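You operate a simulated robot arm through the tools that you are given. There is no shell and no other tool. Be economical: measure what you need, move in short steps, check, and stop when the job is done.

Carry out the task below with a simulated robot arm. There is one attempt and no reset: what you move stays moved.

## Task
Shut and clamp the outlet cover, clear the fault and start the mixer on slow.
Fine: cover first; then pull the red knob out and press the blue button. Leave it running.

Only the result counts: the job must be done as asked and must still hold three seconds after the hand-in. Knocking over, shifting, dropping, spilling or breaking anything else fails it. A push-on lid holds only when it is set on centred and level and pressed home; a screw cap is set on level and turned clockwise until tight.

## Robot
A 7-joint arm with a three-finger gripper on a trunk, on a base that drives. Base frame: it is fixed to the floor where the robot stands at the start and does not move with it; the origin is under the middle of the robot, x ahead of it, y to its left, z up. Readings come in m, rad, newtons and seconds.
With the tool pointing down near the work surface it reaches from about 0.5 to 0.94 m from the robot's upright axis, wherever it stands. Its first joint turns from -2.897 to 2.897 rad. Places, roughly: black mixer button [1.9, -0.8, 1.2]; black mixer knob [1.7, -0.8, 1.2]; blue mixer button [1.9, -0.8, 1]; blue mixer valve [1.8, -0.7, 0.7]; cover clamp [0.9, 0, 1.4]; green mixer button [1.8, -0.8, 1.2]; green trap valve [2.6, -0.8, 0.8]; mixer crank [2.4, -0.7, 1]; orange mixer lever [1.7, -0.8, 1]; outlet cover [1, 0, 1.4]; purple mixer lever [2.1, -0.9, 1]; red mixer knob [2.1, -0.9, 1.2]; red mixer switch [2.1, -0.9, 1.3]; side door latch [2.3, -0.9, 0.9]; white filter (8x8x14 cm) [2.1, -0.9, 0.6]; white mixer dial [1.9, -0.8, 1.3]. Payload 2.69 kg.
The TCP is the grasp point between the finger pads, 0.029 m short of the fingertips. In the tool frame z runs along the fingers and y along their closing line. Largest opening 0.12 m; the body of the gripper starts 0.078 m behind the TCP.
Orientation is that of the tool frame in the base frame, as a unit quaternion [x, y, z, w]. With the fingers straight down and closing along the base's y, the tool's x points along the base's -x, its y along +y and its z along -z.

## Interface
- The arm moves only by the tool play_rows. Its argument "targets" is a list of rows, each an object (a shift or turn left out is 0, a gripper value left out holds the last) with "slide": the shift along the base's x, y, z in m, a list of three; "angular": the turn, a rotation vector about the base's x, y, z in rad, a list of three. In form: [{"slide": [x, y, z], "angular": [wx, wy, wz]}, ...]. A call has 1 to 10 rows; each row shifts and turns the commanded pose from where the row before left it. "hand" is the gripper command, from -1 (shut) to 1 (fully open), values between in proportion, set as the call begins (left out, the last holds). A row lasts 0.2 s, in which the tool goes at most 0.05 m and 0.15 rad; a call with a longer step from one row to the next is refused whole, and so is a gripper value outside its range. Where a pose cannot be reached the arm comes as near as it can. A force on the tool above 90 N (or 10 N above the force at the start of the call, whichever is more), or a blocked arm, ends the call early, and 0.2 s more pass. The fingers move at their own pace and stop on an object; they squeeze with about 38 N. The grip force told is the motor's: it shows also when the fingers shut on nothing. Time passes only in rows, and 0.2 s behind the last, so rows that do not move let the fingers close. The reply holds the time, the measured pose of the TCP, the force on the tool along the base axes, the opening and the grip force, in the units named above and with some noise, with the torque about the TCP (base axes, N m) and any sound that the robot's microphone picked up, and new pictures: "show" is both (left out), scene, wrist or none.
- Cameras (640 x 400 px; columns grow to the right, rows downward): "scene" is now at [0.2464, -0.0126, 1.2168]; the picture's right is [-0.11, -0.99, 0.00], its down [-0.10, 0.01, -0.99] and it looks along [0.99, -0.11, -0.10] (base axes); focal length 269 px, centre (320, 200). "wrist" rides on the gripper at [0.063, 0, -0.104] in the tool frame; the picture's right is [0.00, 1.00, 0.00], its down [-0.83, 0.00, -0.56] and it looks along [-0.56, 0.00, 0.83] (tool axes); focal length 275 px, centre (320, 200).
- slide_trunk(by): slides the trunk up (or, below 0, down) by that many m; the arm and the scene camera ride with it, the base frame stays. It gives what a move gives, with no picture.
- drive_base(legs): drives the robot by 1 to 6 legs, each [ahead, left, turn to the left] in m, m and rad, along the robot's own axes; the way and the turn of a leg run together, so that a leg with both is an arc; at most 1.5 m and 3.142 rad a leg. The arm and the cameras ride along, it lands a little off, and it stops where it bumps. It gives what a move gives, and a new picture of the scene camera.
- pan_tilt(pan, tilt): turns the head with the scene camera to pan (to the left, within 1.501 rad either way) and tilt (down, from -0.506 to 1.204), counted from straight ahead of the robot. It gives what a move gives, and a new picture of the scene camera.
- probe_pixels(camera, pixels): there is no depth. For up to 12 entries [column, row, z] of the newest picture of that camera ("zoom" is the newest enlarged one), the place [x, y] in the base frame at which the ray of that pixel passes the height z, good to about 0.002 m. The clock stands still meanwhile.
- zoom(camera, box): a new picture of the part [left, top, right, bottom] of that camera's present view, enlarged. The clock stands still meanwhile.
- hand_in(): hands the job in; it is judged then, once.

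Work in short steps. Measure before you move; look again where a grasp or a placing could have gone wrong, and mend it. You have 80 turns and 260 pictures in all, those below and enlarged ones among them. Open the gripper and draw the arm clear of the work before you hand the job in, unless the task says otherwise; then end with one line.

The tools are called after ">>>" as a command line: name --argument value ..., lists and objects as JSON in quotes. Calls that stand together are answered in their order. play_rows: Moves the arm, as the interface text tells. Its arguments: {"type":"object","properties":{"targets":{"type":"array","items":{"type":"object","properties":{"slide":{"type":"array","items":{"type":"number"}},"angular":{"type":"array","items":{"type":"number"}}}}},"hand":{"type":"number"},"show":{"type":"string","enum":["both","scene","wrist","none"]}},"required":["targets"]} The other tools are called the same way: slide_trunk (by) slides the trunk up or down; drive_base (legs) drives the base; pan_tilt (pan, tilt) turns the head that bears the scene camera; probe_pixels (camera, pixels) gives the place at which the rays of pixels pass given heights; zoom (camera, box) takes an enlarged picture of a part of a camera's view; hand_in () hands the job in.

At the start:

```text
t: 0.0
ee_pos: [0.5719, -0.0484, 1.0001]
orientation: [0.0, 1.0, -0.001, 0.001]
wrist_force: [0.0, 0.4, 0.4]
moment: [-0.02, 0.01, 0.0]
finger_gap: 0.1199
gripper_force: 0.1
trunk travel left (down, up): [-0.418, 0.195]
robot x, y, heading: [0.0011, -0.0012, 0.007]
head pan, tilt: [-0.11, 0.101]
```

scene: 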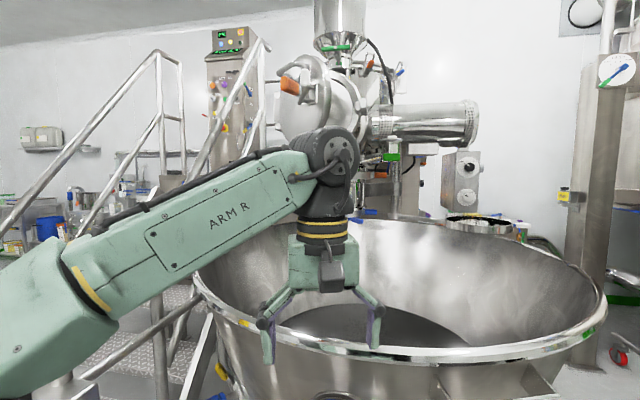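
wrist: 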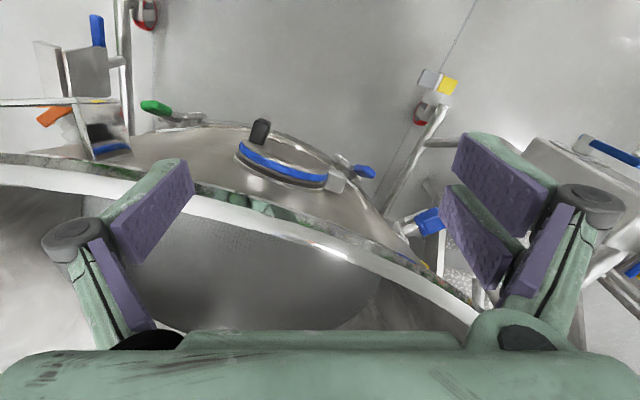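

The outlet cover with its orange clamp shows at about (310,95); I enlarge it and the control panels.

>>> zoom --camera "scene" --box '[250, 30, 410, 150]'

>>> zoom --camera "scene" --box '[340, 100, 540, 240]'

>>> zoom --camera "scene" --box '[180, 10, 300, 150]'

```text
3.33 times, centred on (330, 90) of scene
```

zoom: 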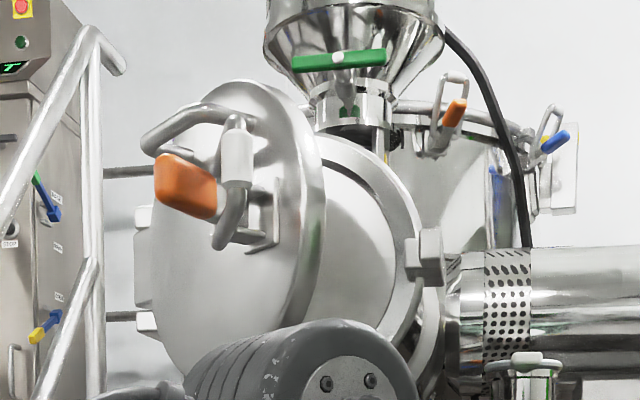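

```text
2.86 times, centred on (440, 170) of scene
```

zoom: 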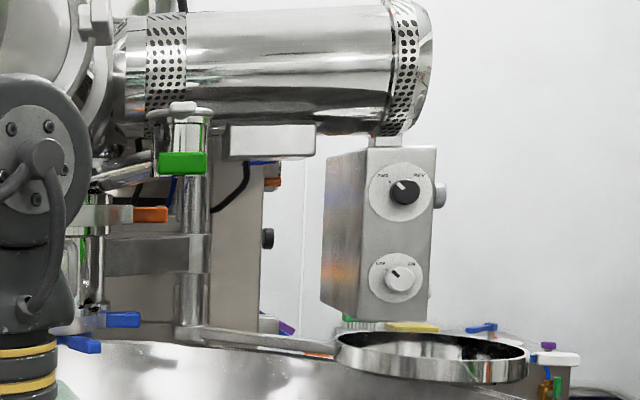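

```text
2.86 times, centred on (240, 80) of scene
```

zoom: 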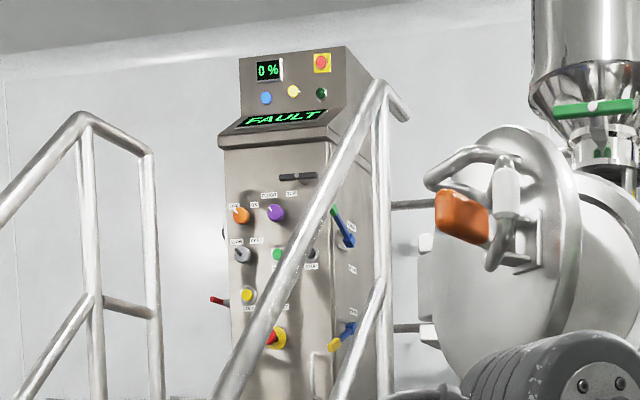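

The cover stands ajar with the orange clamp handle on its front. I raise the trunk to bring arm and camera to its height.

>>> slide_trunk --by 0.19

>>> pan_tilt --pan 0.0 --tilt 0.0

>>> zoom --camera "scene" --box '[240, 80, 440, 205]'

```text
t: 2.1
ee_pos: [0.5723, -0.0483, 1.1888]
orientation: [0.0, 1.0, -0.001, 0.001]
wrist_force: [-1.1, -0.4, 0.1]
moment: [-0.01, -0.03, -0.02]
finger_gap: 0.1201
gripper_force: 0.1
trunk travel left (down, up): [-0.608, 0.005]
robot x, y, heading: [-0.0008, 0.0015, -0.002]
head pan, tilt: [-0.11, 0.101]
```

```text
t: 2.8
ee_pos: [0.5727, -0.0483, 1.1892]
orientation: [0.0, 1.0, -0.001, 0.0]
wrist_force: [-0.2, 0.3, -0.2]
moment: [0.0, 0.02, -0.03]
finger_gap: 0.12
gripper_force: 0.1
trunk travel left (down, up): [-0.608, 0.005]
robot x, y, heading: [-0.0012, 0.0002, -0.001]
head pan, tilt: [0.0, 0.0]
```

scene: 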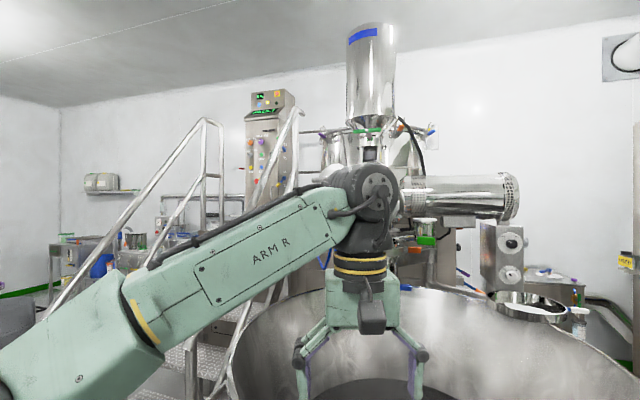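

```text
3.20 times, centred on (340, 142) of scene
```

zoom: 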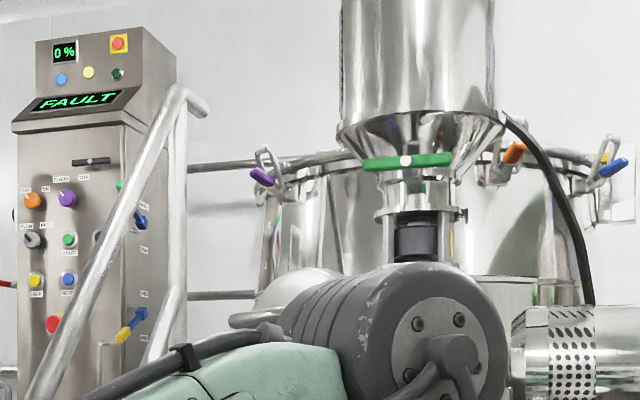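

The elbow hides the cover; I swing the tool to the right over the bowl, where it is free, to see the cover.

>>> play_rows --targets '[{"slide": [-0.01, -0.05, 0]}, {"slide": [-0.01, -0.05, 0]}, {"slide": [-0.01, -0.05, 0]}, {"slide": [-0.01, -0.05, 0]}, {"slide": [-0.01, -0.05, 0]}, {"slide": [-0.01, -0.05, 0]}, {"slide": [-0.01, -0.05, 0]}, {"slide": [-0.01, -0.05, 0]}]' --show "both"

>>> zoom --camera "scene" --box '[220, 90, 460, 240]'

```text
refused: row 1 steps farther than a row can; nothing moved
```

```text
2.67 times, centred on (340, 165) of scene
```

zoom: 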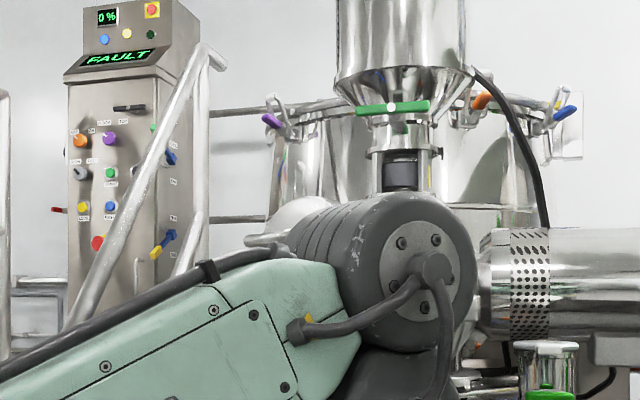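

The step was slightly too long; I repeat it with shorter rows.

>>> play_rows --targets '[{"slide": [-0.01, -0.045, 0]}, {"slide": [-0.01, -0.045, 0]}, {"slide": [-0.01, -0.045, 0]}, {"slide": [-0.01, -0.045, 0]}, {"slide": [-0.01, -0.045, 0]}, {"slide": [-0.01, -0.045, 0]}, {"slide": [-0.01, -0.045, 0]}, {"slide": [-0.01, -0.045, 0]}, {"slide": [-0.01, -0.045, 0]}]' --show "both"

>>> zoom --camera "scene" --box '[220, 90, 460, 240]'

```text
t: 4.8
ee_pos: [0.4806, -0.4515, 1.1732]
orientation: [0.0, 1.0, -0.003, 0.0]
wrist_force: [-0.1, 0.5, 0.2]
moment: [0.01, 0.0, 0.02]
finger_gap: 0.1202
gripper_force: 0.1
out of reach, approached as far as the arm can: row 6, 7, 9
trunk travel left (down, up): [-0.608, 0.005]
robot x, y, heading: [-0.0004, -0.0016, -0.004]
head pan, tilt: [0.0, 0.0]
```

scene: 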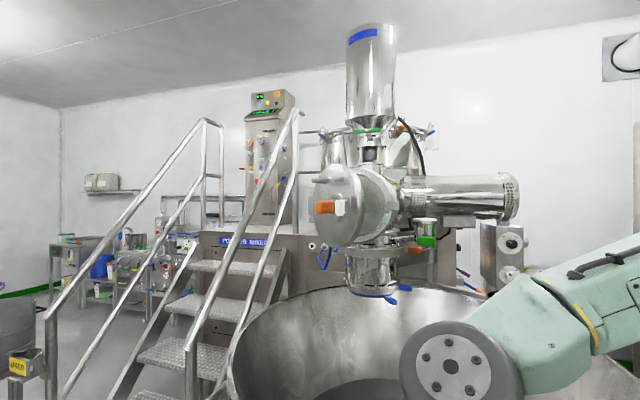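
wrist: 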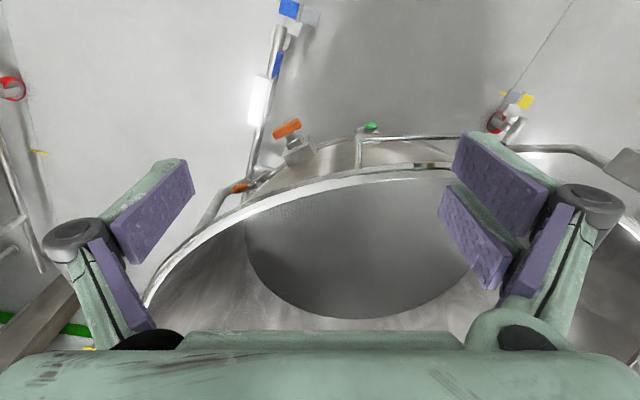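

```text
2.67 times, centred on (340, 165) of scene
```

zoom: 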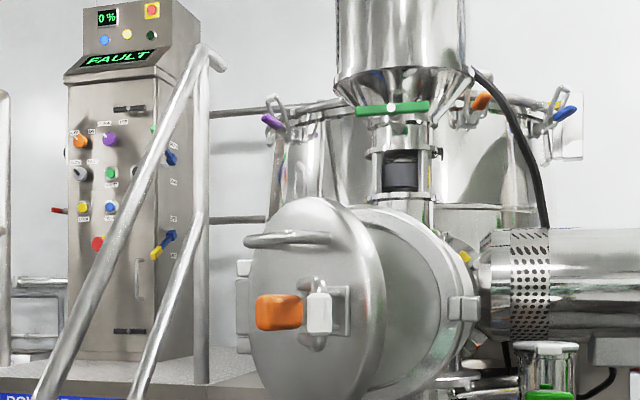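

Now the cover is in plain view at (335,205). I enlarge it and look at the platform label too.

>>> zoom --camera "scene" --box '[300, 155, 420, 255]'

>>> zoom --camera "scene" --box '[200, 210, 440, 300]'

>>> zoom --camera "scene" --box '[235, 80, 305, 250]'

>>> zoom --camera "scene" --box '[400, 160, 600, 320]'

```text
4.00 times, centred on (360, 205) of scene
```

zoom: 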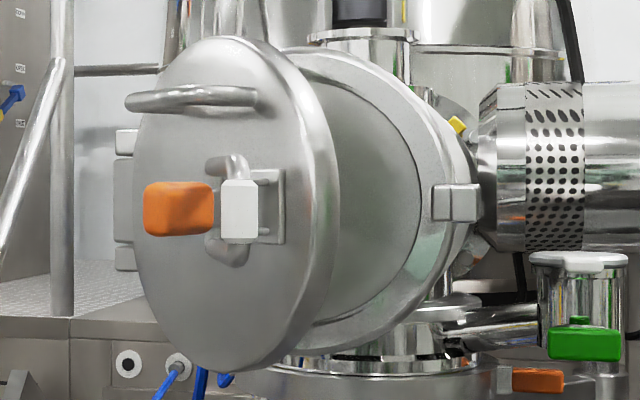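

```text
2.67 times, centred on (320, 255) of scene
```

zoom: 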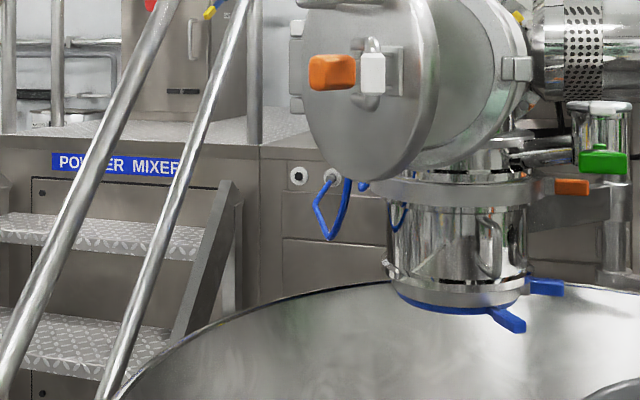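

```text
2.35 times, centred on (270, 165) of scene
```

zoom: 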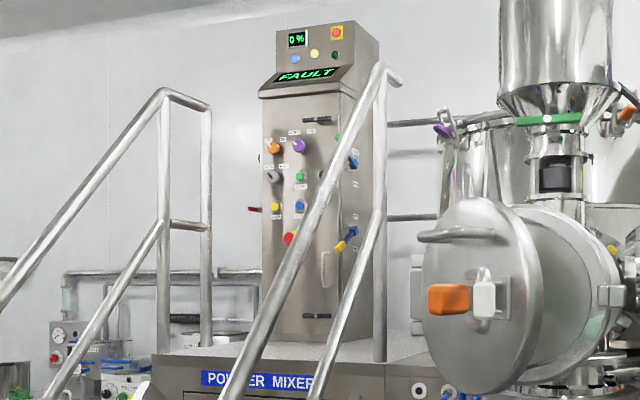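

```text
2.50 times, centred on (500, 240) of scene
```

zoom: 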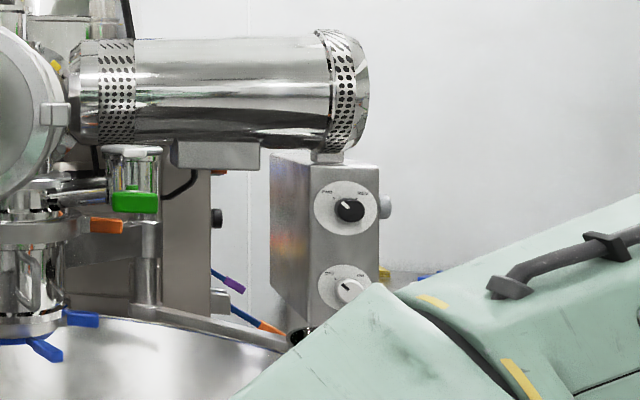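

Cover is hinged at left (lugs near (311,205)) with its right edge swung toward the robot; it must be pushed away and left-to-right shut. I turn the tool forward (horizontal) while moving out to about (0.68,-0.35,1.3).

>>> play_rows --targets '[{"slide": [0.02, 0.01, 0.015], "angular": [0, -0.143, 0]}, {"slide": [0.02, 0.01, 0.015], "angular": [0, -0.143, 0]}, {"slide": [0.02, 0.01, 0.015], "angular": [0, -0.143, 0]}, {"slide": [0.02, 0.01, 0.015], "angular": [0, -0.143, 0]}, {"slide": [0.02, 0.01, 0.015], "angular": [0, -0.143, 0]}, {"slide": [0.02, 0.01, 0.015], "angular": [0, -0.143, 0]}, {"slide": [0.02, 0.01, 0.015], "angular": [0, -0.143, 0]}, {"slide": [0.02, 0.01, 0.015], "angular": [0, -0.143, 0]}, {"slide": [0.02, 0.01, 0.015], "angular": [0, -0.143, 0]}, {"slide": [0.02, 0.01, 0.015], "angular": [0, -0.143, 0]}]' --hand -1

```text
t: 7.0
ee_pos: [0.6922, -0.354, 1.2753]
orientation: [0.001, 0.754, -0.001, 0.656]
wrist_force: [0.3, 0.8, -0.1]
moment: [0.02, -0.02, -0.02]
finger_gap: 0.0
gripper_force: 28.9
out of reach, approached as far as the arm can: row 1, 2, 3, 4
trunk travel left (down, up): [-0.608, 0.005]
robot x, y, heading: [-0.0011, -0.0011, 0.002]
head pan, tilt: [0.0, 0.0]
```

scene: 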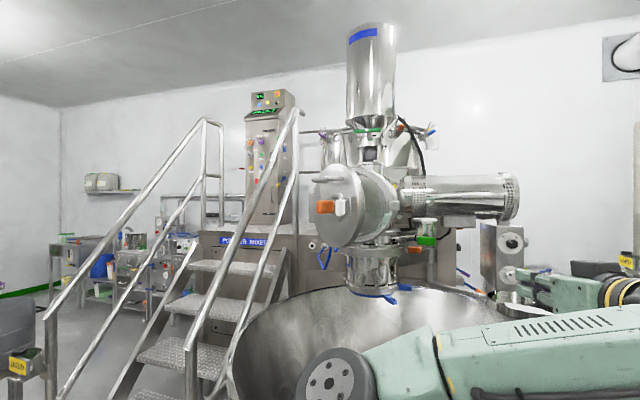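
wrist: 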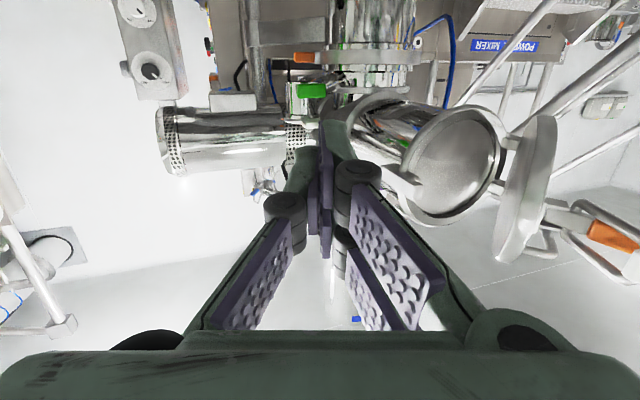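

The wrist view shows cover nearly edge-on at (527,190), hinge ~(512,155), clamp at (600,240): cover open about 30°. I enlarge it to understand the clamp.

>>> zoom --camera "wrist" --box '[380, 90, 640, 290]'

>>> zoom --camera "wrist" --box '[100, 0, 420, 200]'

>>> probe_pixels --camera "wrist" --pixels '[[512, 155, 1.4], [405, 185, 1.4], [527, 190, 1.4], [600, 235, 1.4], [545, 120, 1.29], [510, 262, 1.51]]'

>>> zoom --camera "scene" --box '[300, 155, 420, 255]'

```text
2.00 times, centred on (510, 190) of wrist
```

zoom: 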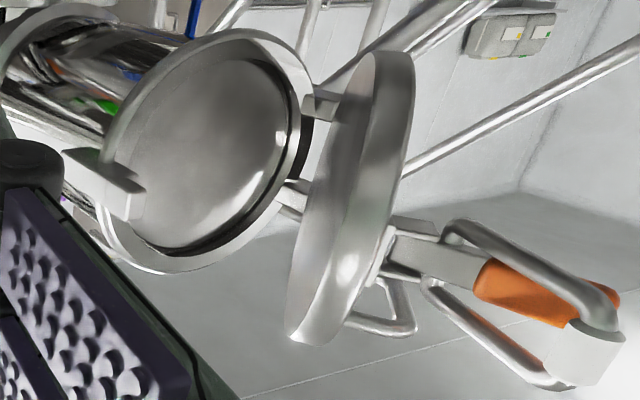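

```text
2.00 times, centred on (260, 100) of wrist
```

zoom: 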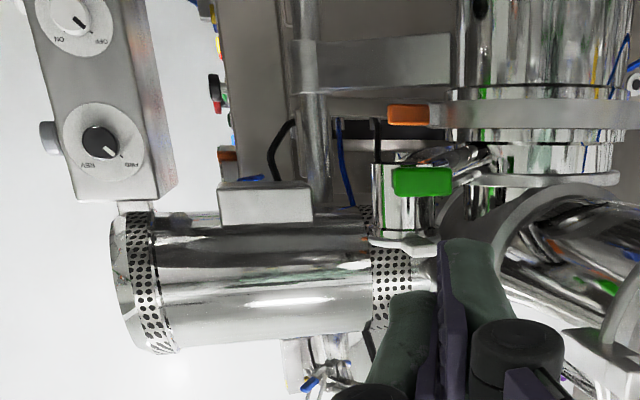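

```text
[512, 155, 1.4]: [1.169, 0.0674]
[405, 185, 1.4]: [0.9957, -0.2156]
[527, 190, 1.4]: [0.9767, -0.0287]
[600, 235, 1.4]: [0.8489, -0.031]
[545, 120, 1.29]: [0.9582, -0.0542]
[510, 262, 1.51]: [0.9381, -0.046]
```

```text
4.00 times, centred on (360, 205) of scene
```

zoom: 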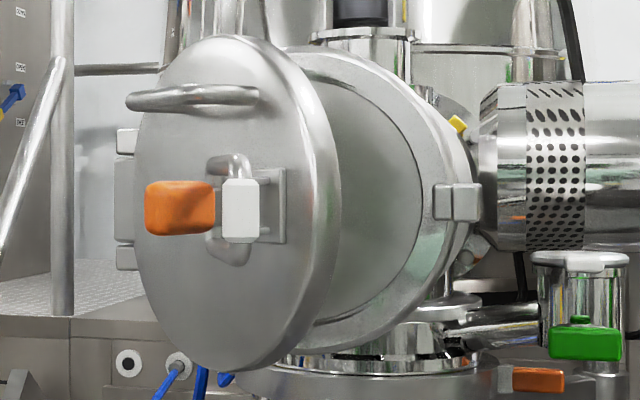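

The clamp is a bail plus orange handle pivoting near the cover's free edge (~(0.89,-0.055)). I first swing the closed gripper to the left side at about (0.6,0.1,1.31), yawing it to point toward (+x,-y), to push the face below the clamp.

>>> play_rows --targets '[{"slide": [-0.02, 0.03, 0.003], "angular": [0, -0.07, 0]}, {"slide": [-0.02, 0.04, 0.003], "angular": [0, -0.07, 0]}, {"slide": [-0.01, 0.045, 0.003], "angular": [0, 0, -0.098]}, {"slide": [-0.01, 0.045, 0.003], "angular": [0, 0, -0.098]}, {"slide": [-0.01, 0.045, 0.003], "angular": [0, 0, -0.098]}, {"slide": [-0.01, 0.045, 0.003], "angular": [0, 0, -0.098]}, {"slide": [0, 0.048, 0.003], "angular": [0, 0, -0.098]}, {"slide": [0, 0.048, 0.003], "angular": [0, 0, -0.098]}, {"slide": [0, 0.048, 0.003], "angular": [0, 0, -0.098]}, {"slide": [0, 0.048, 0.003], "angular": [0, 0, -0.098]}]' --hand -1

```text
t: 9.2
ee_pos: [0.6117, 0.0911, 1.3057]
orientation: [0.271, 0.653, -0.271, 0.654]
wrist_force: [0.2, -0.4, -0.2]
moment: [0.0, -0.01, 0.03]
finger_gap: 0.0
gripper_force: 29.2
trunk travel left (down, up): [-0.608, 0.005]
robot x, y, heading: [0.0036, 0.0007, 0.003]
head pan, tilt: [0.0, 0.0]
```

scene: 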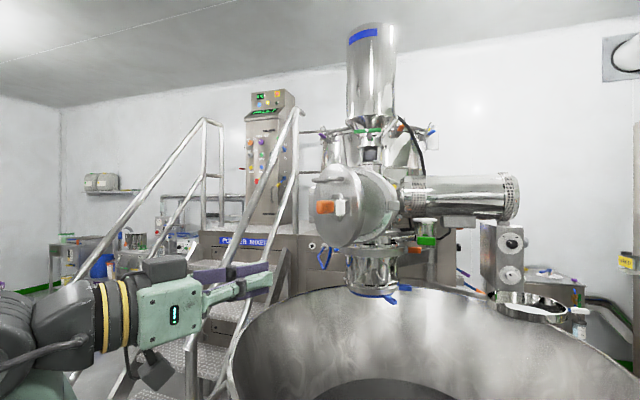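
wrist: 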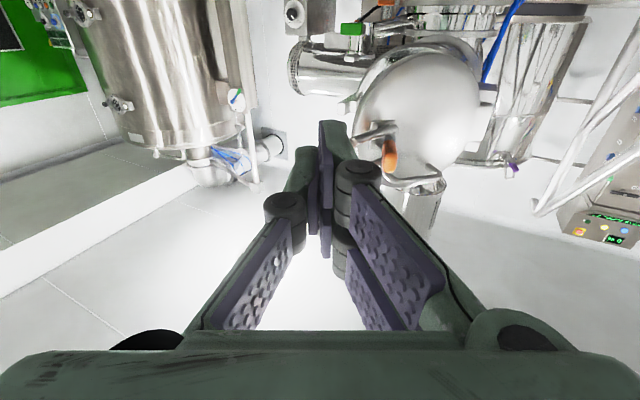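

Clear path. I enlarge the wrist view for the clamp from this side before pushing.

>>> zoom --camera "wrist" --box '[320, 20, 520, 220]'

>>> probe_pixels --camera "wrist" --pixels '[[375, 130, 1.4], [389, 155, 1.4], [484, 100, 1.4], [360, 110, 1.4], [420, 110, 1.4], [420, 190, 1.5]]'

```text
2.00 times, centred on (420, 120) of wrist
```

zoom: 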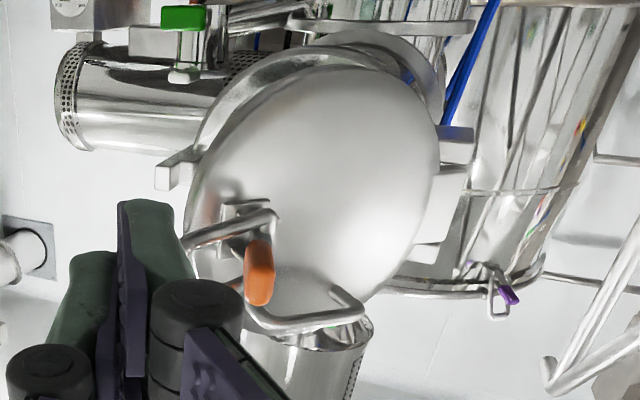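

```text
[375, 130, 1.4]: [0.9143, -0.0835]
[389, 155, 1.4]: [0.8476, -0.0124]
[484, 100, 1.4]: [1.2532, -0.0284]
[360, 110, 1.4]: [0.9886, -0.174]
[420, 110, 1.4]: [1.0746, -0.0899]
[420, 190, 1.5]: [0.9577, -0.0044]
```

Face below the clamp is bare. I approach to about (0.82,0.03,1.315) then push along (0.66,-0.75).

>>> play_rows --targets '[{"slide": [0.042, -0.01, 0.002]}, {"slide": [0.042, -0.01, 0.002]}, {"slide": [0.042, -0.01, 0.002]}, {"slide": [0.042, -0.01, 0.002]}, {"slide": [0.03, -0.01, 0.002]}, {"slide": [0.02, -0.02, 0]}, {"slide": [0.02, -0.02, 0]}, {"slide": [0.02, -0.02, 0]}]' --hand -1

```text
t: 10.9
ee_pos: [0.8716, -0.0199, 1.3152]
orientation: [0.271, 0.653, -0.27, 0.653]
wrist_force: [0.9, -0.6, 0.6]
moment: [0.0, -0.02, 0.02]
finger_gap: 0.0001
gripper_force: 28.8
trunk travel left (down, up): [-0.608, 0.005]
robot x, y, heading: [0.0021, 0.0006, 0.003]
head pan, tilt: [0.0, 0.0]
```

scene: 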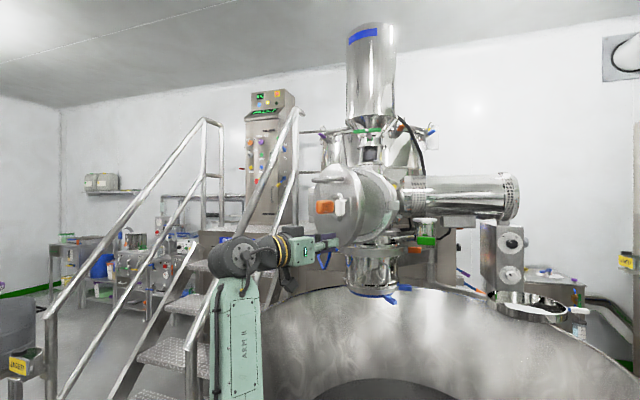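
wrist: 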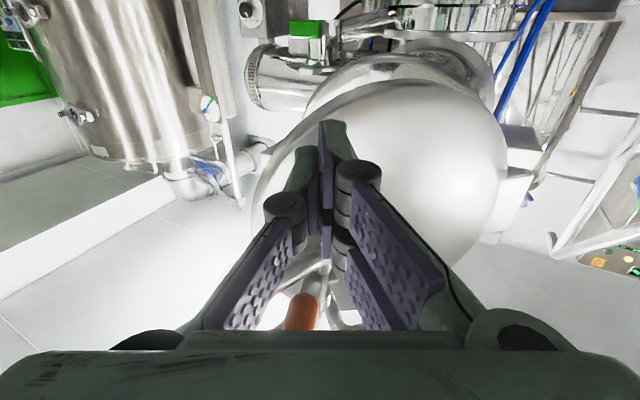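

About to touch. I push on in small steps along (0.66,-0.75).

>>> play_rows --targets '[{"slide": [0.012, -0.016, 0]}, {"slide": [0.012, -0.016, 0]}, {"slide": [0.012, -0.016, 0]}, {"slide": [0.013, -0.015, 0]}, {"slide": [0.014, -0.014, 0]}]'

```text
t: 12.2
ee_pos: [0.9356, -0.0988, 1.3158]
orientation: [0.27, 0.653, -0.27, 0.653]
wrist_force: [0.2, -1.0, -0.4]
moment: [0.04, -0.03, -0.02]
finger_gap: 0.0
gripper_force: 28.1
trunk travel left (down, up): [-0.608, 0.005]
robot x, y, heading: [0.0028, -0.0004, 0.002]
head pan, tilt: [0.0, 0.0]
```

scene: 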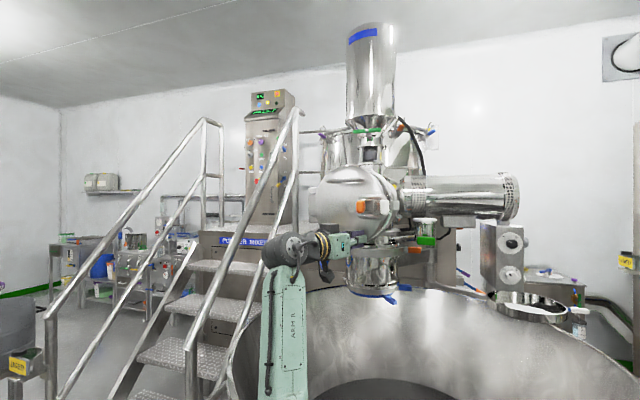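
wrist: 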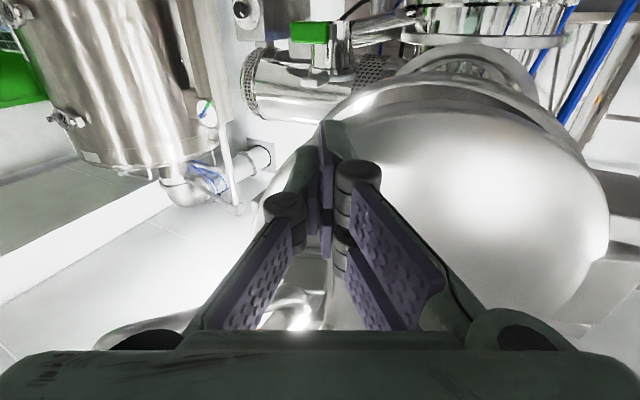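

The cover swings with no force. I continue the push until the force rises.

>>> play_rows --targets '[{"slide": [0.012, -0.011, 0]}, {"slide": [0.012, -0.011, 0]}, {"slide": [0.01, -0.008, 0]}, {"slide": [0.008, -0.006, 0]}]'

>>> zoom --camera "scene" --box '[300, 155, 420, 255]'

```text
t: 13.2
ee_pos: [0.9761, -0.1347, 1.3151]
orientation: [0.272, 0.653, -0.271, 0.653]
wrist_force: [0.1, 0.7, -0.1]
moment: [0.02, 0.01, 0.0]
finger_gap: 0.0002
gripper_force: 28.7
trunk travel left (down, up): [-0.608, 0.005]
robot x, y, heading: [-0.0009, 0.001, -0.002]
head pan, tilt: [0.0, 0.0]
```

scene: 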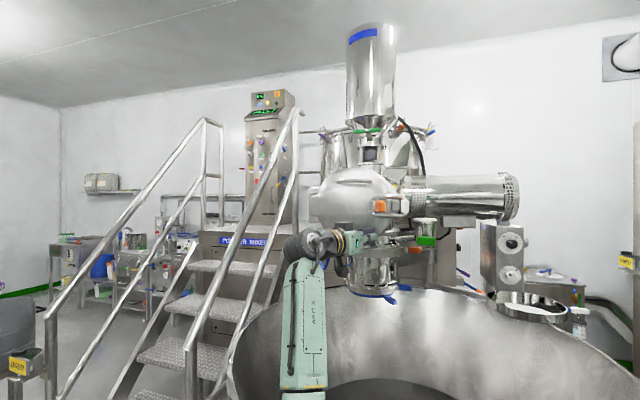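
wrist: 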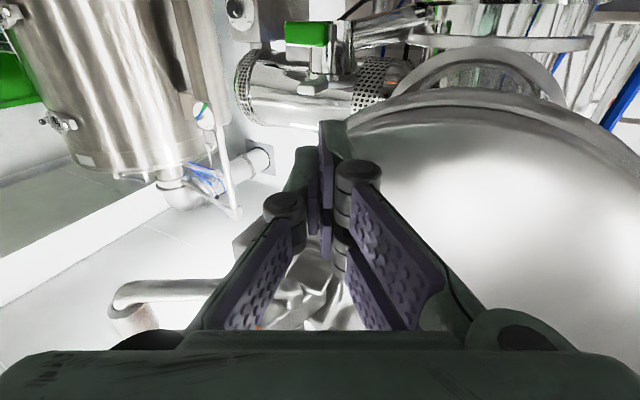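

```text
4.00 times, centred on (360, 205) of scene
```

zoom: 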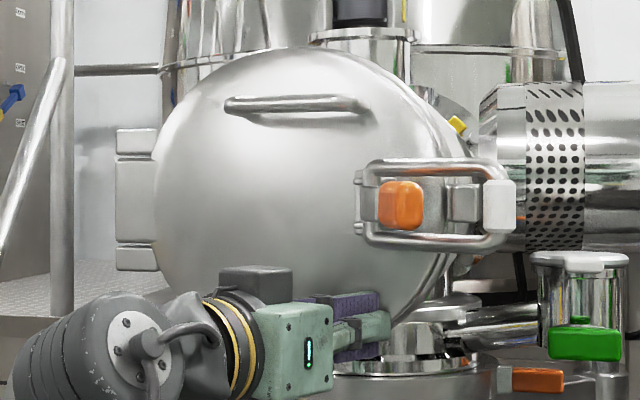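

The cover is nearly home and the bail now spans over the lug at zoom (465,200). I push a bit more to feel contact.

>>> play_rows --targets '[{"slide": [0.006, -0.004, 0]}, {"slide": [0.006, -0.004, 0]}, {"slide": [0.006, -0.004, 0]}]' --show "none"

>>> zoom --camera "scene" --box '[300, 155, 420, 255]'

```text
t: 13.9
ee_pos: [0.9875, -0.1414, 1.315]
orientation: [0.273, 0.655, -0.271, 0.651]
wrist_force: [-73.2, 24.5, -37.8]
moment: [0.24, 0.46, -0.28]
finger_gap: 0.0
gripper_force: 29.0
trunk travel left (down, up): [-0.608, 0.005]
robot x, y, heading: [-0.001, 0.0012, 0.005]
head pan, tilt: [0.0, 0.0]
```

```text
4.00 times, centred on (360, 205) of scene
```

zoom: 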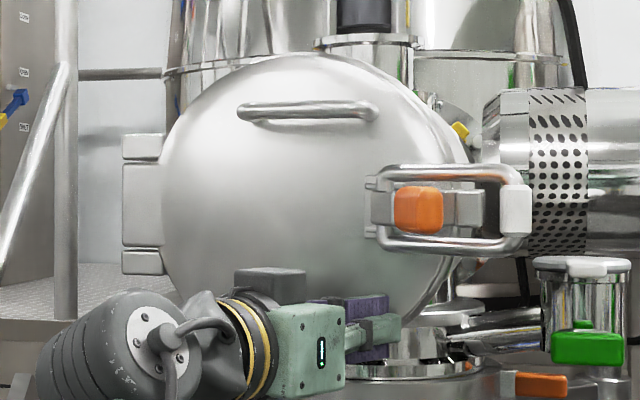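

The cover is against its stop (80 N). I back off and look at the clamp.

>>> play_rows --targets '[{"slide": [-0.02, 0.015, 0]}, {"slide": [-0.03, 0.03, 0]}, {"slide": [-0.03, 0.03, 0]}, {"slide": [-0.03, 0.02, 0]}]'

>>> zoom --camera "scene" --box '[300, 155, 420, 255]'

>>> zoom --camera "wrist" --box '[240, 40, 480, 240]'

```text
t: 14.9
ee_pos: [0.8815, -0.0492, 1.3178]
orientation: [0.271, 0.653, -0.271, 0.653]
wrist_force: [0.3, 0.0, -0.6]
moment: [0.0, 0.02, 0.03]
finger_gap: 0.0
gripper_force: 28.3
trunk travel left (down, up): [-0.608, 0.005]
robot x, y, heading: [-0.002, 0.0008, 0.0]
head pan, tilt: [0.0, 0.0]
```

scene: 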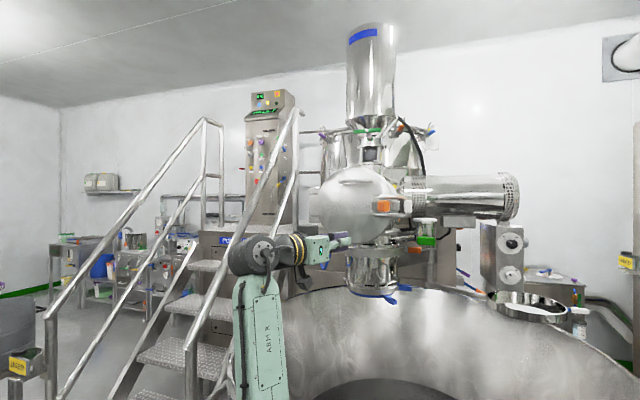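
wrist: 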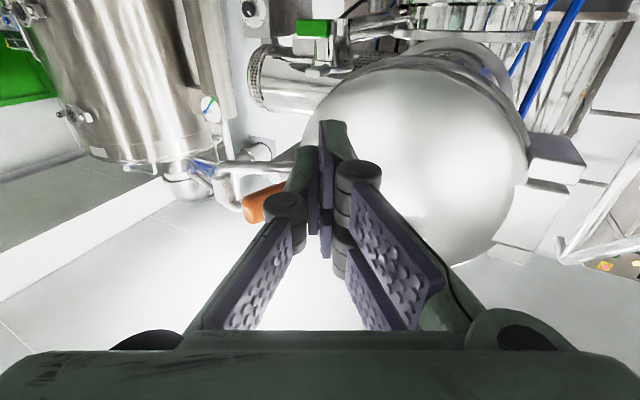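

```text
4.00 times, centred on (360, 205) of scene
```

zoom: 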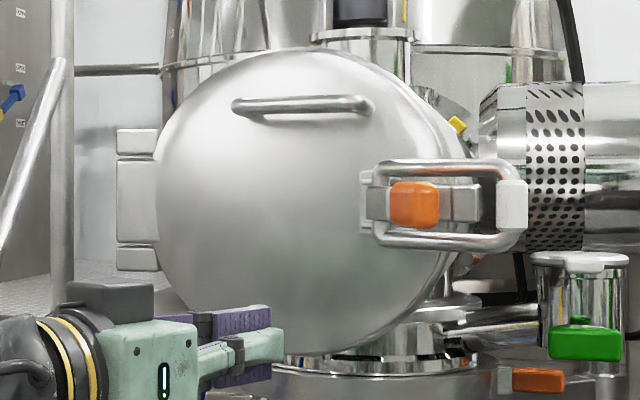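

```text
2.00 times, centred on (360, 140) of wrist
```

zoom: 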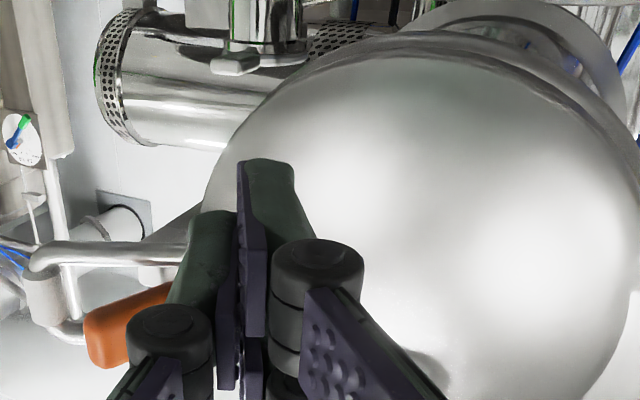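

I retreat and view the clamp from straight in front (tool facing +x).

>>> play_rows --targets '[{"slide": [-0.04, 0.02, 0.01], "angular": [0, 0, 0.1]}, {"slide": [-0.045, -0.01, 0.01], "angular": [0, 0, 0.1]}, {"slide": [-0.045, -0.02, 0.01], "angular": [0, 0, 0.1]}, {"slide": [-0.045, -0.02, 0.01], "angular": [0, 0, 0.1]}, {"slide": [0, -0.045, 0.01], "angular": [0, 0, 0.1]}, {"slide": [0, -0.045, 0.01], "angular": [0, 0, 0.1]}, {"slide": [0, -0.045, 0], "angular": [0, 0, 0.1]}, {"slide": [0, -0.045, 0], "angular": [0, 0, 0.085]}]'

>>> zoom --camera "wrist" --box '[240, 40, 480, 240]'

```text
refused: row 3 steps farther than a row can; nothing moved
```

```text
2.00 times, centred on (360, 140) of wrist
```

zoom: 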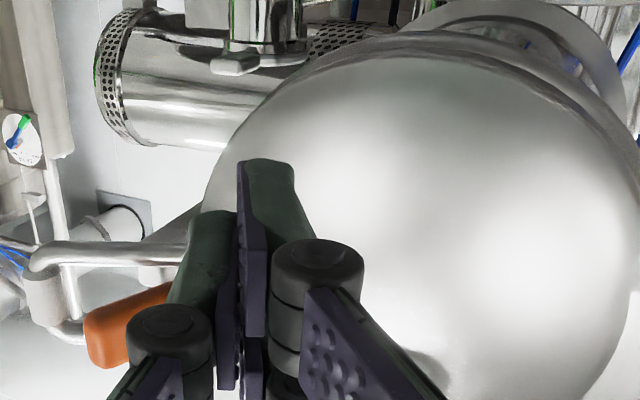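

Row too long; same path with shorter rows.

>>> play_rows --targets '[{"slide": [-0.04, 0.02, 0.01], "angular": [0, 0, 0.1]}, {"slide": [-0.045, -0.01, 0.01], "angular": [0, 0, 0.1]}, {"slide": [-0.04, -0.02, 0.01], "angular": [0, 0, 0.1]}, {"slide": [-0.04, -0.02, 0.01], "angular": [0, 0, 0.1]}, {"slide": [0, -0.045, 0.01], "angular": [0, 0, 0.1]}, {"slide": [0, -0.045, 0.01], "angular": [0, 0, 0.1]}, {"slide": [0, -0.045, 0], "angular": [0, 0, 0.1]}, {"slide": [0, -0.045, 0], "angular": [0, 0, 0.085]}]'

>>> zoom --camera "wrist" --box '[240, 40, 480, 240]'

```text
t: 16.8
ee_pos: [0.7172, -0.2589, 1.3753]
orientation: [-0.001, 0.708, 0.001, 0.707]
wrist_force: [0.2, 0.1, 0.0]
moment: [-0.02, 0.03, 0.0]
finger_gap: 0.0002
gripper_force: 28.7
trunk travel left (down, up): [-0.608, 0.005]
robot x, y, heading: [-0.0005, 0.0003, -0.003]
head pan, tilt: [0.0, 0.0]
```

scene: 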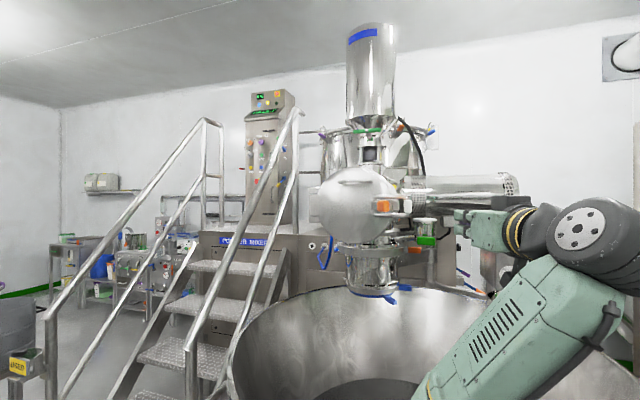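
wrist: 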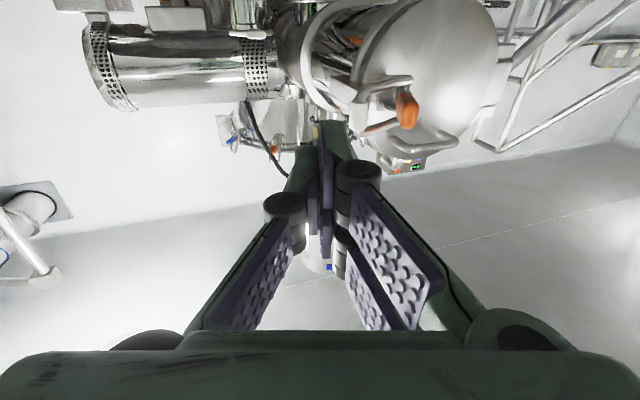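

```text
2.00 times, centred on (360, 140) of wrist
```

zoom: 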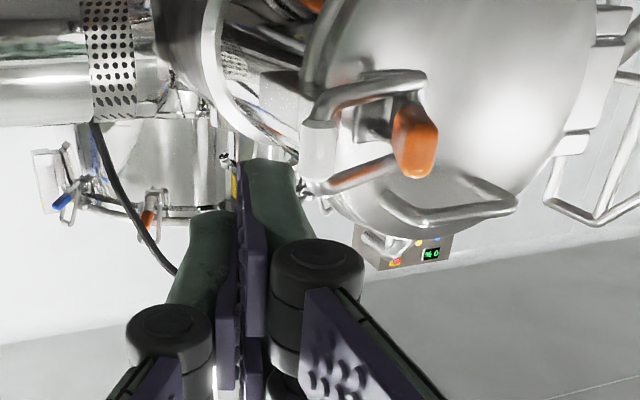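

The bail's white bar is at about (0.905,-0.218,1.395), still ~27° off the cover plane; orange tip at about (0.91,-0.166). I approach the white bar with the closed fingertips, to press it over the lug.

>>> play_rows --targets '[{"slide": [0.03, 0.012, 0.006]}, {"slide": [0.03, 0.012, 0.006]}, {"slide": [0.03, 0.012, 0.006]}, {"slide": [0.03, 0.004, 0]}, {"slide": [0.01, 0, 0]}]'

>>> zoom --camera "wrist" --box '[220, 40, 480, 240]'

>>> zoom --camera "scene" --box '[330, 155, 450, 255]'

```text
t: 17.9
ee_pos: [0.8501, -0.2207, 1.392]
orientation: [0.0, 0.707, 0.0, 0.707]
wrist_force: [-0.5, 0.8, -0.7]
moment: [0.01, 0.01, 0.01]
finger_gap: 0.0003
gripper_force: 28.5
trunk travel left (down, up): [-0.608, 0.005]
robot x, y, heading: [-0.0003, 0.0012, -0.001]
head pan, tilt: [0.0, 0.0]
```

scene: 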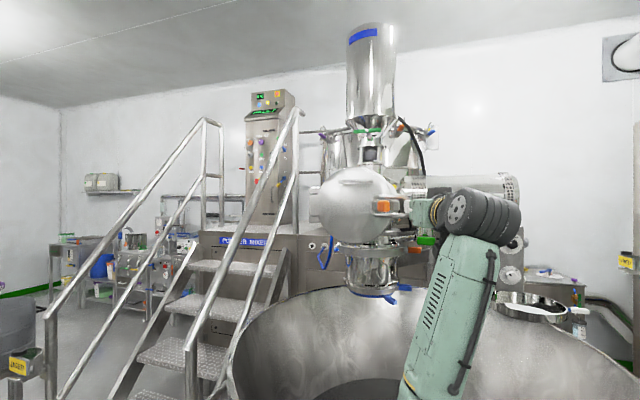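
wrist: 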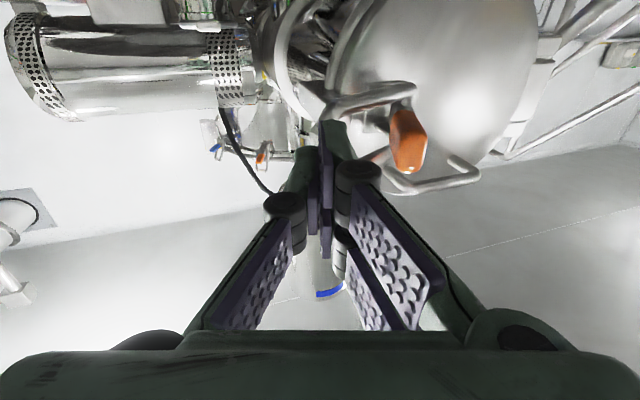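

```text
2.00 times, centred on (350, 140) of wrist
```

zoom: 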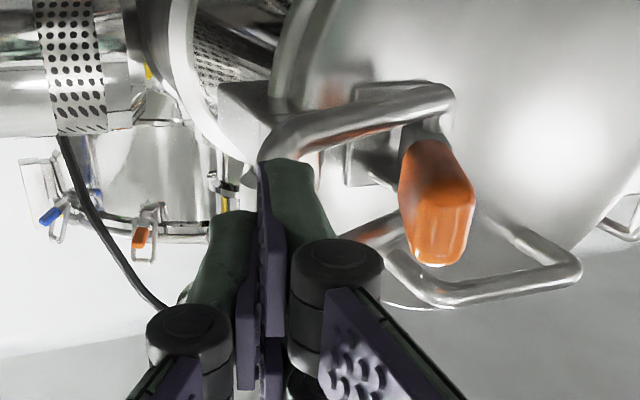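

```text
4.00 times, centred on (390, 205) of scene
```

zoom: 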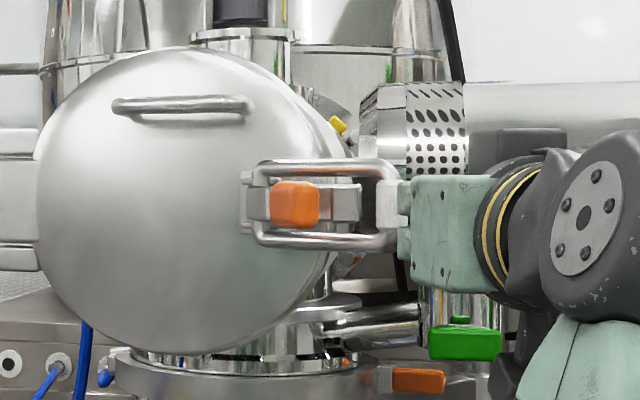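

Fingertips are just in front of the white bar. I press gently in +x with a slight -y.

>>> play_rows --targets '[{"slide": [0.01, 0, 0]}, {"slide": [0.01, -0.003, 0]}, {"slide": [0.01, -0.006, 0]}, {"slide": [0.008, -0.006, 0]}]'

>>> zoom --camera "scene" --box '[330, 155, 450, 255]'

>>> zoom --camera "wrist" --box '[220, 40, 480, 240]'

```text
t: 18.9
ee_pos: [0.8841, -0.238, 1.396]
orientation: [0.002, 0.706, -0.001, 0.709]
wrist_force: [-14.9, -6.5, -2.5]
moment: [-0.06, 0.05, 0.03]
finger_gap: 0.0001
gripper_force: 28.5
trunk travel left (down, up): [-0.608, 0.005]
robot x, y, heading: [-0.001, 0.0027, -0.001]
head pan, tilt: [0.0, 0.0]
```

scene: 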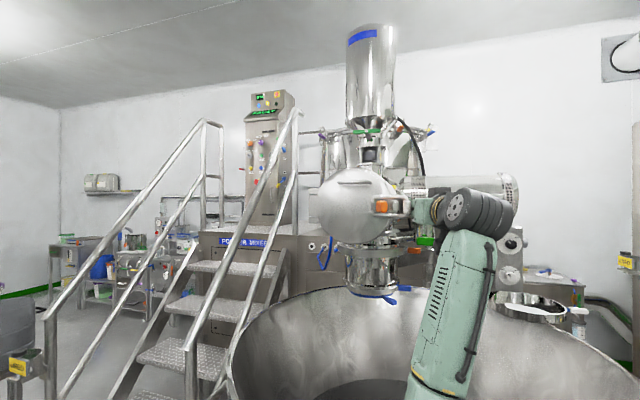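
wrist: 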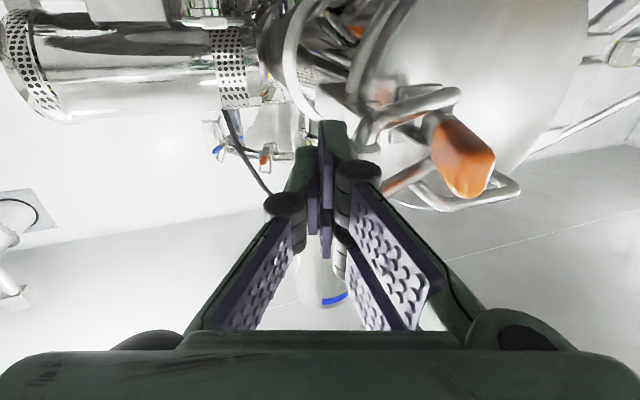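

```text
4.00 times, centred on (390, 205) of scene
```

zoom: 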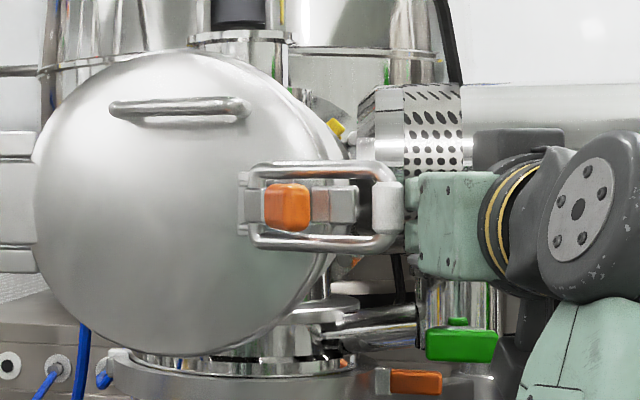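

```text
2.00 times, centred on (350, 140) of wrist
```

zoom: 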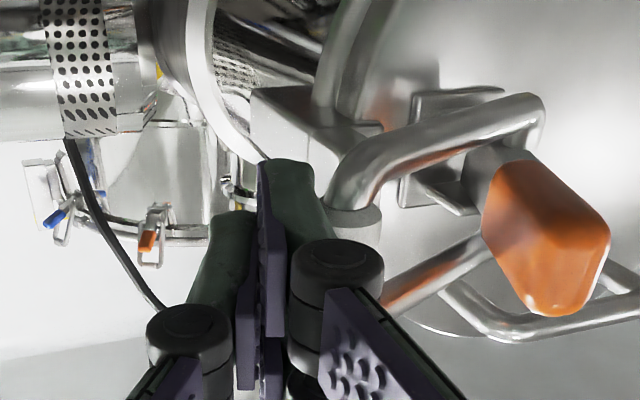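

The fingertip slipped beside the white bar's right side. I back off and measure it again.

>>> play_rows --targets '[{"slide": [-0.02, -0.003, 0]}, {"slide": [-0.04, 0.0, 0]}, {"slide": [-0.04, 0.01, 0]}]'

>>> zoom --camera "scene" --box '[350, 175, 430, 235]'

>>> zoom --camera "wrist" --box '[300, 40, 460, 160]'

```text
t: 19.8
ee_pos: [0.7864, -0.228, 1.3941]
orientation: [0.001, 0.707, -0.001, 0.707]
wrist_force: [0.3, -0.1, 0.2]
moment: [-0.02, -0.02, 0.0]
finger_gap: 0.0
gripper_force: 28.4
trunk travel left (down, up): [-0.608, 0.005]
robot x, y, heading: [-0.0013, -0.0009, 0.002]
head pan, tilt: [0.0, 0.0]
```

scene: 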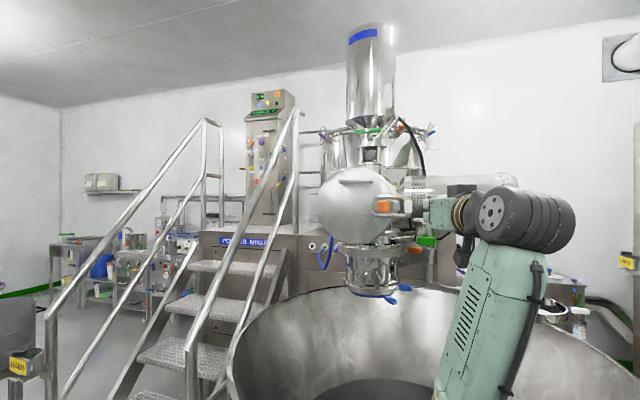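
wrist: 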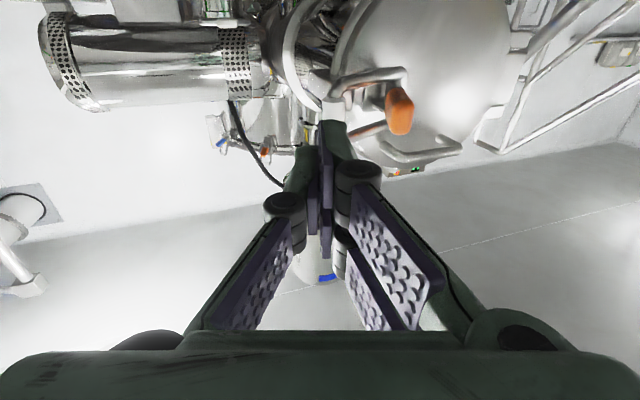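

```text
6.67 times, centred on (390, 205) of scene
```

zoom: 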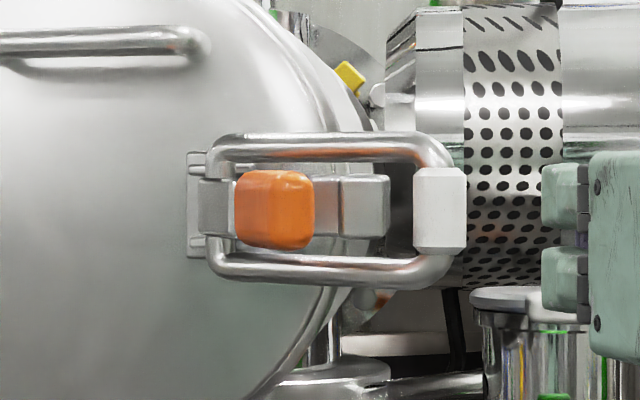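

```text
3.33 times, centred on (380, 100) of wrist
```

zoom: 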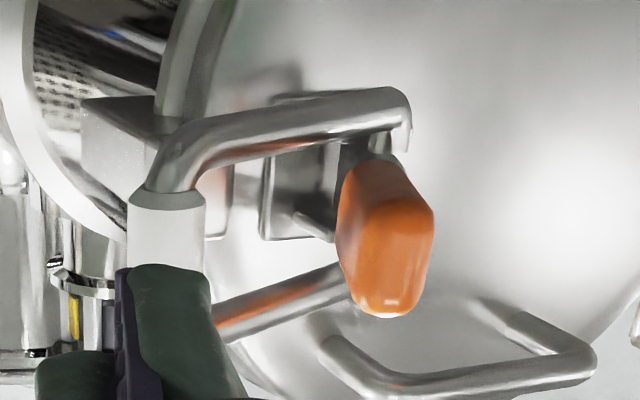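

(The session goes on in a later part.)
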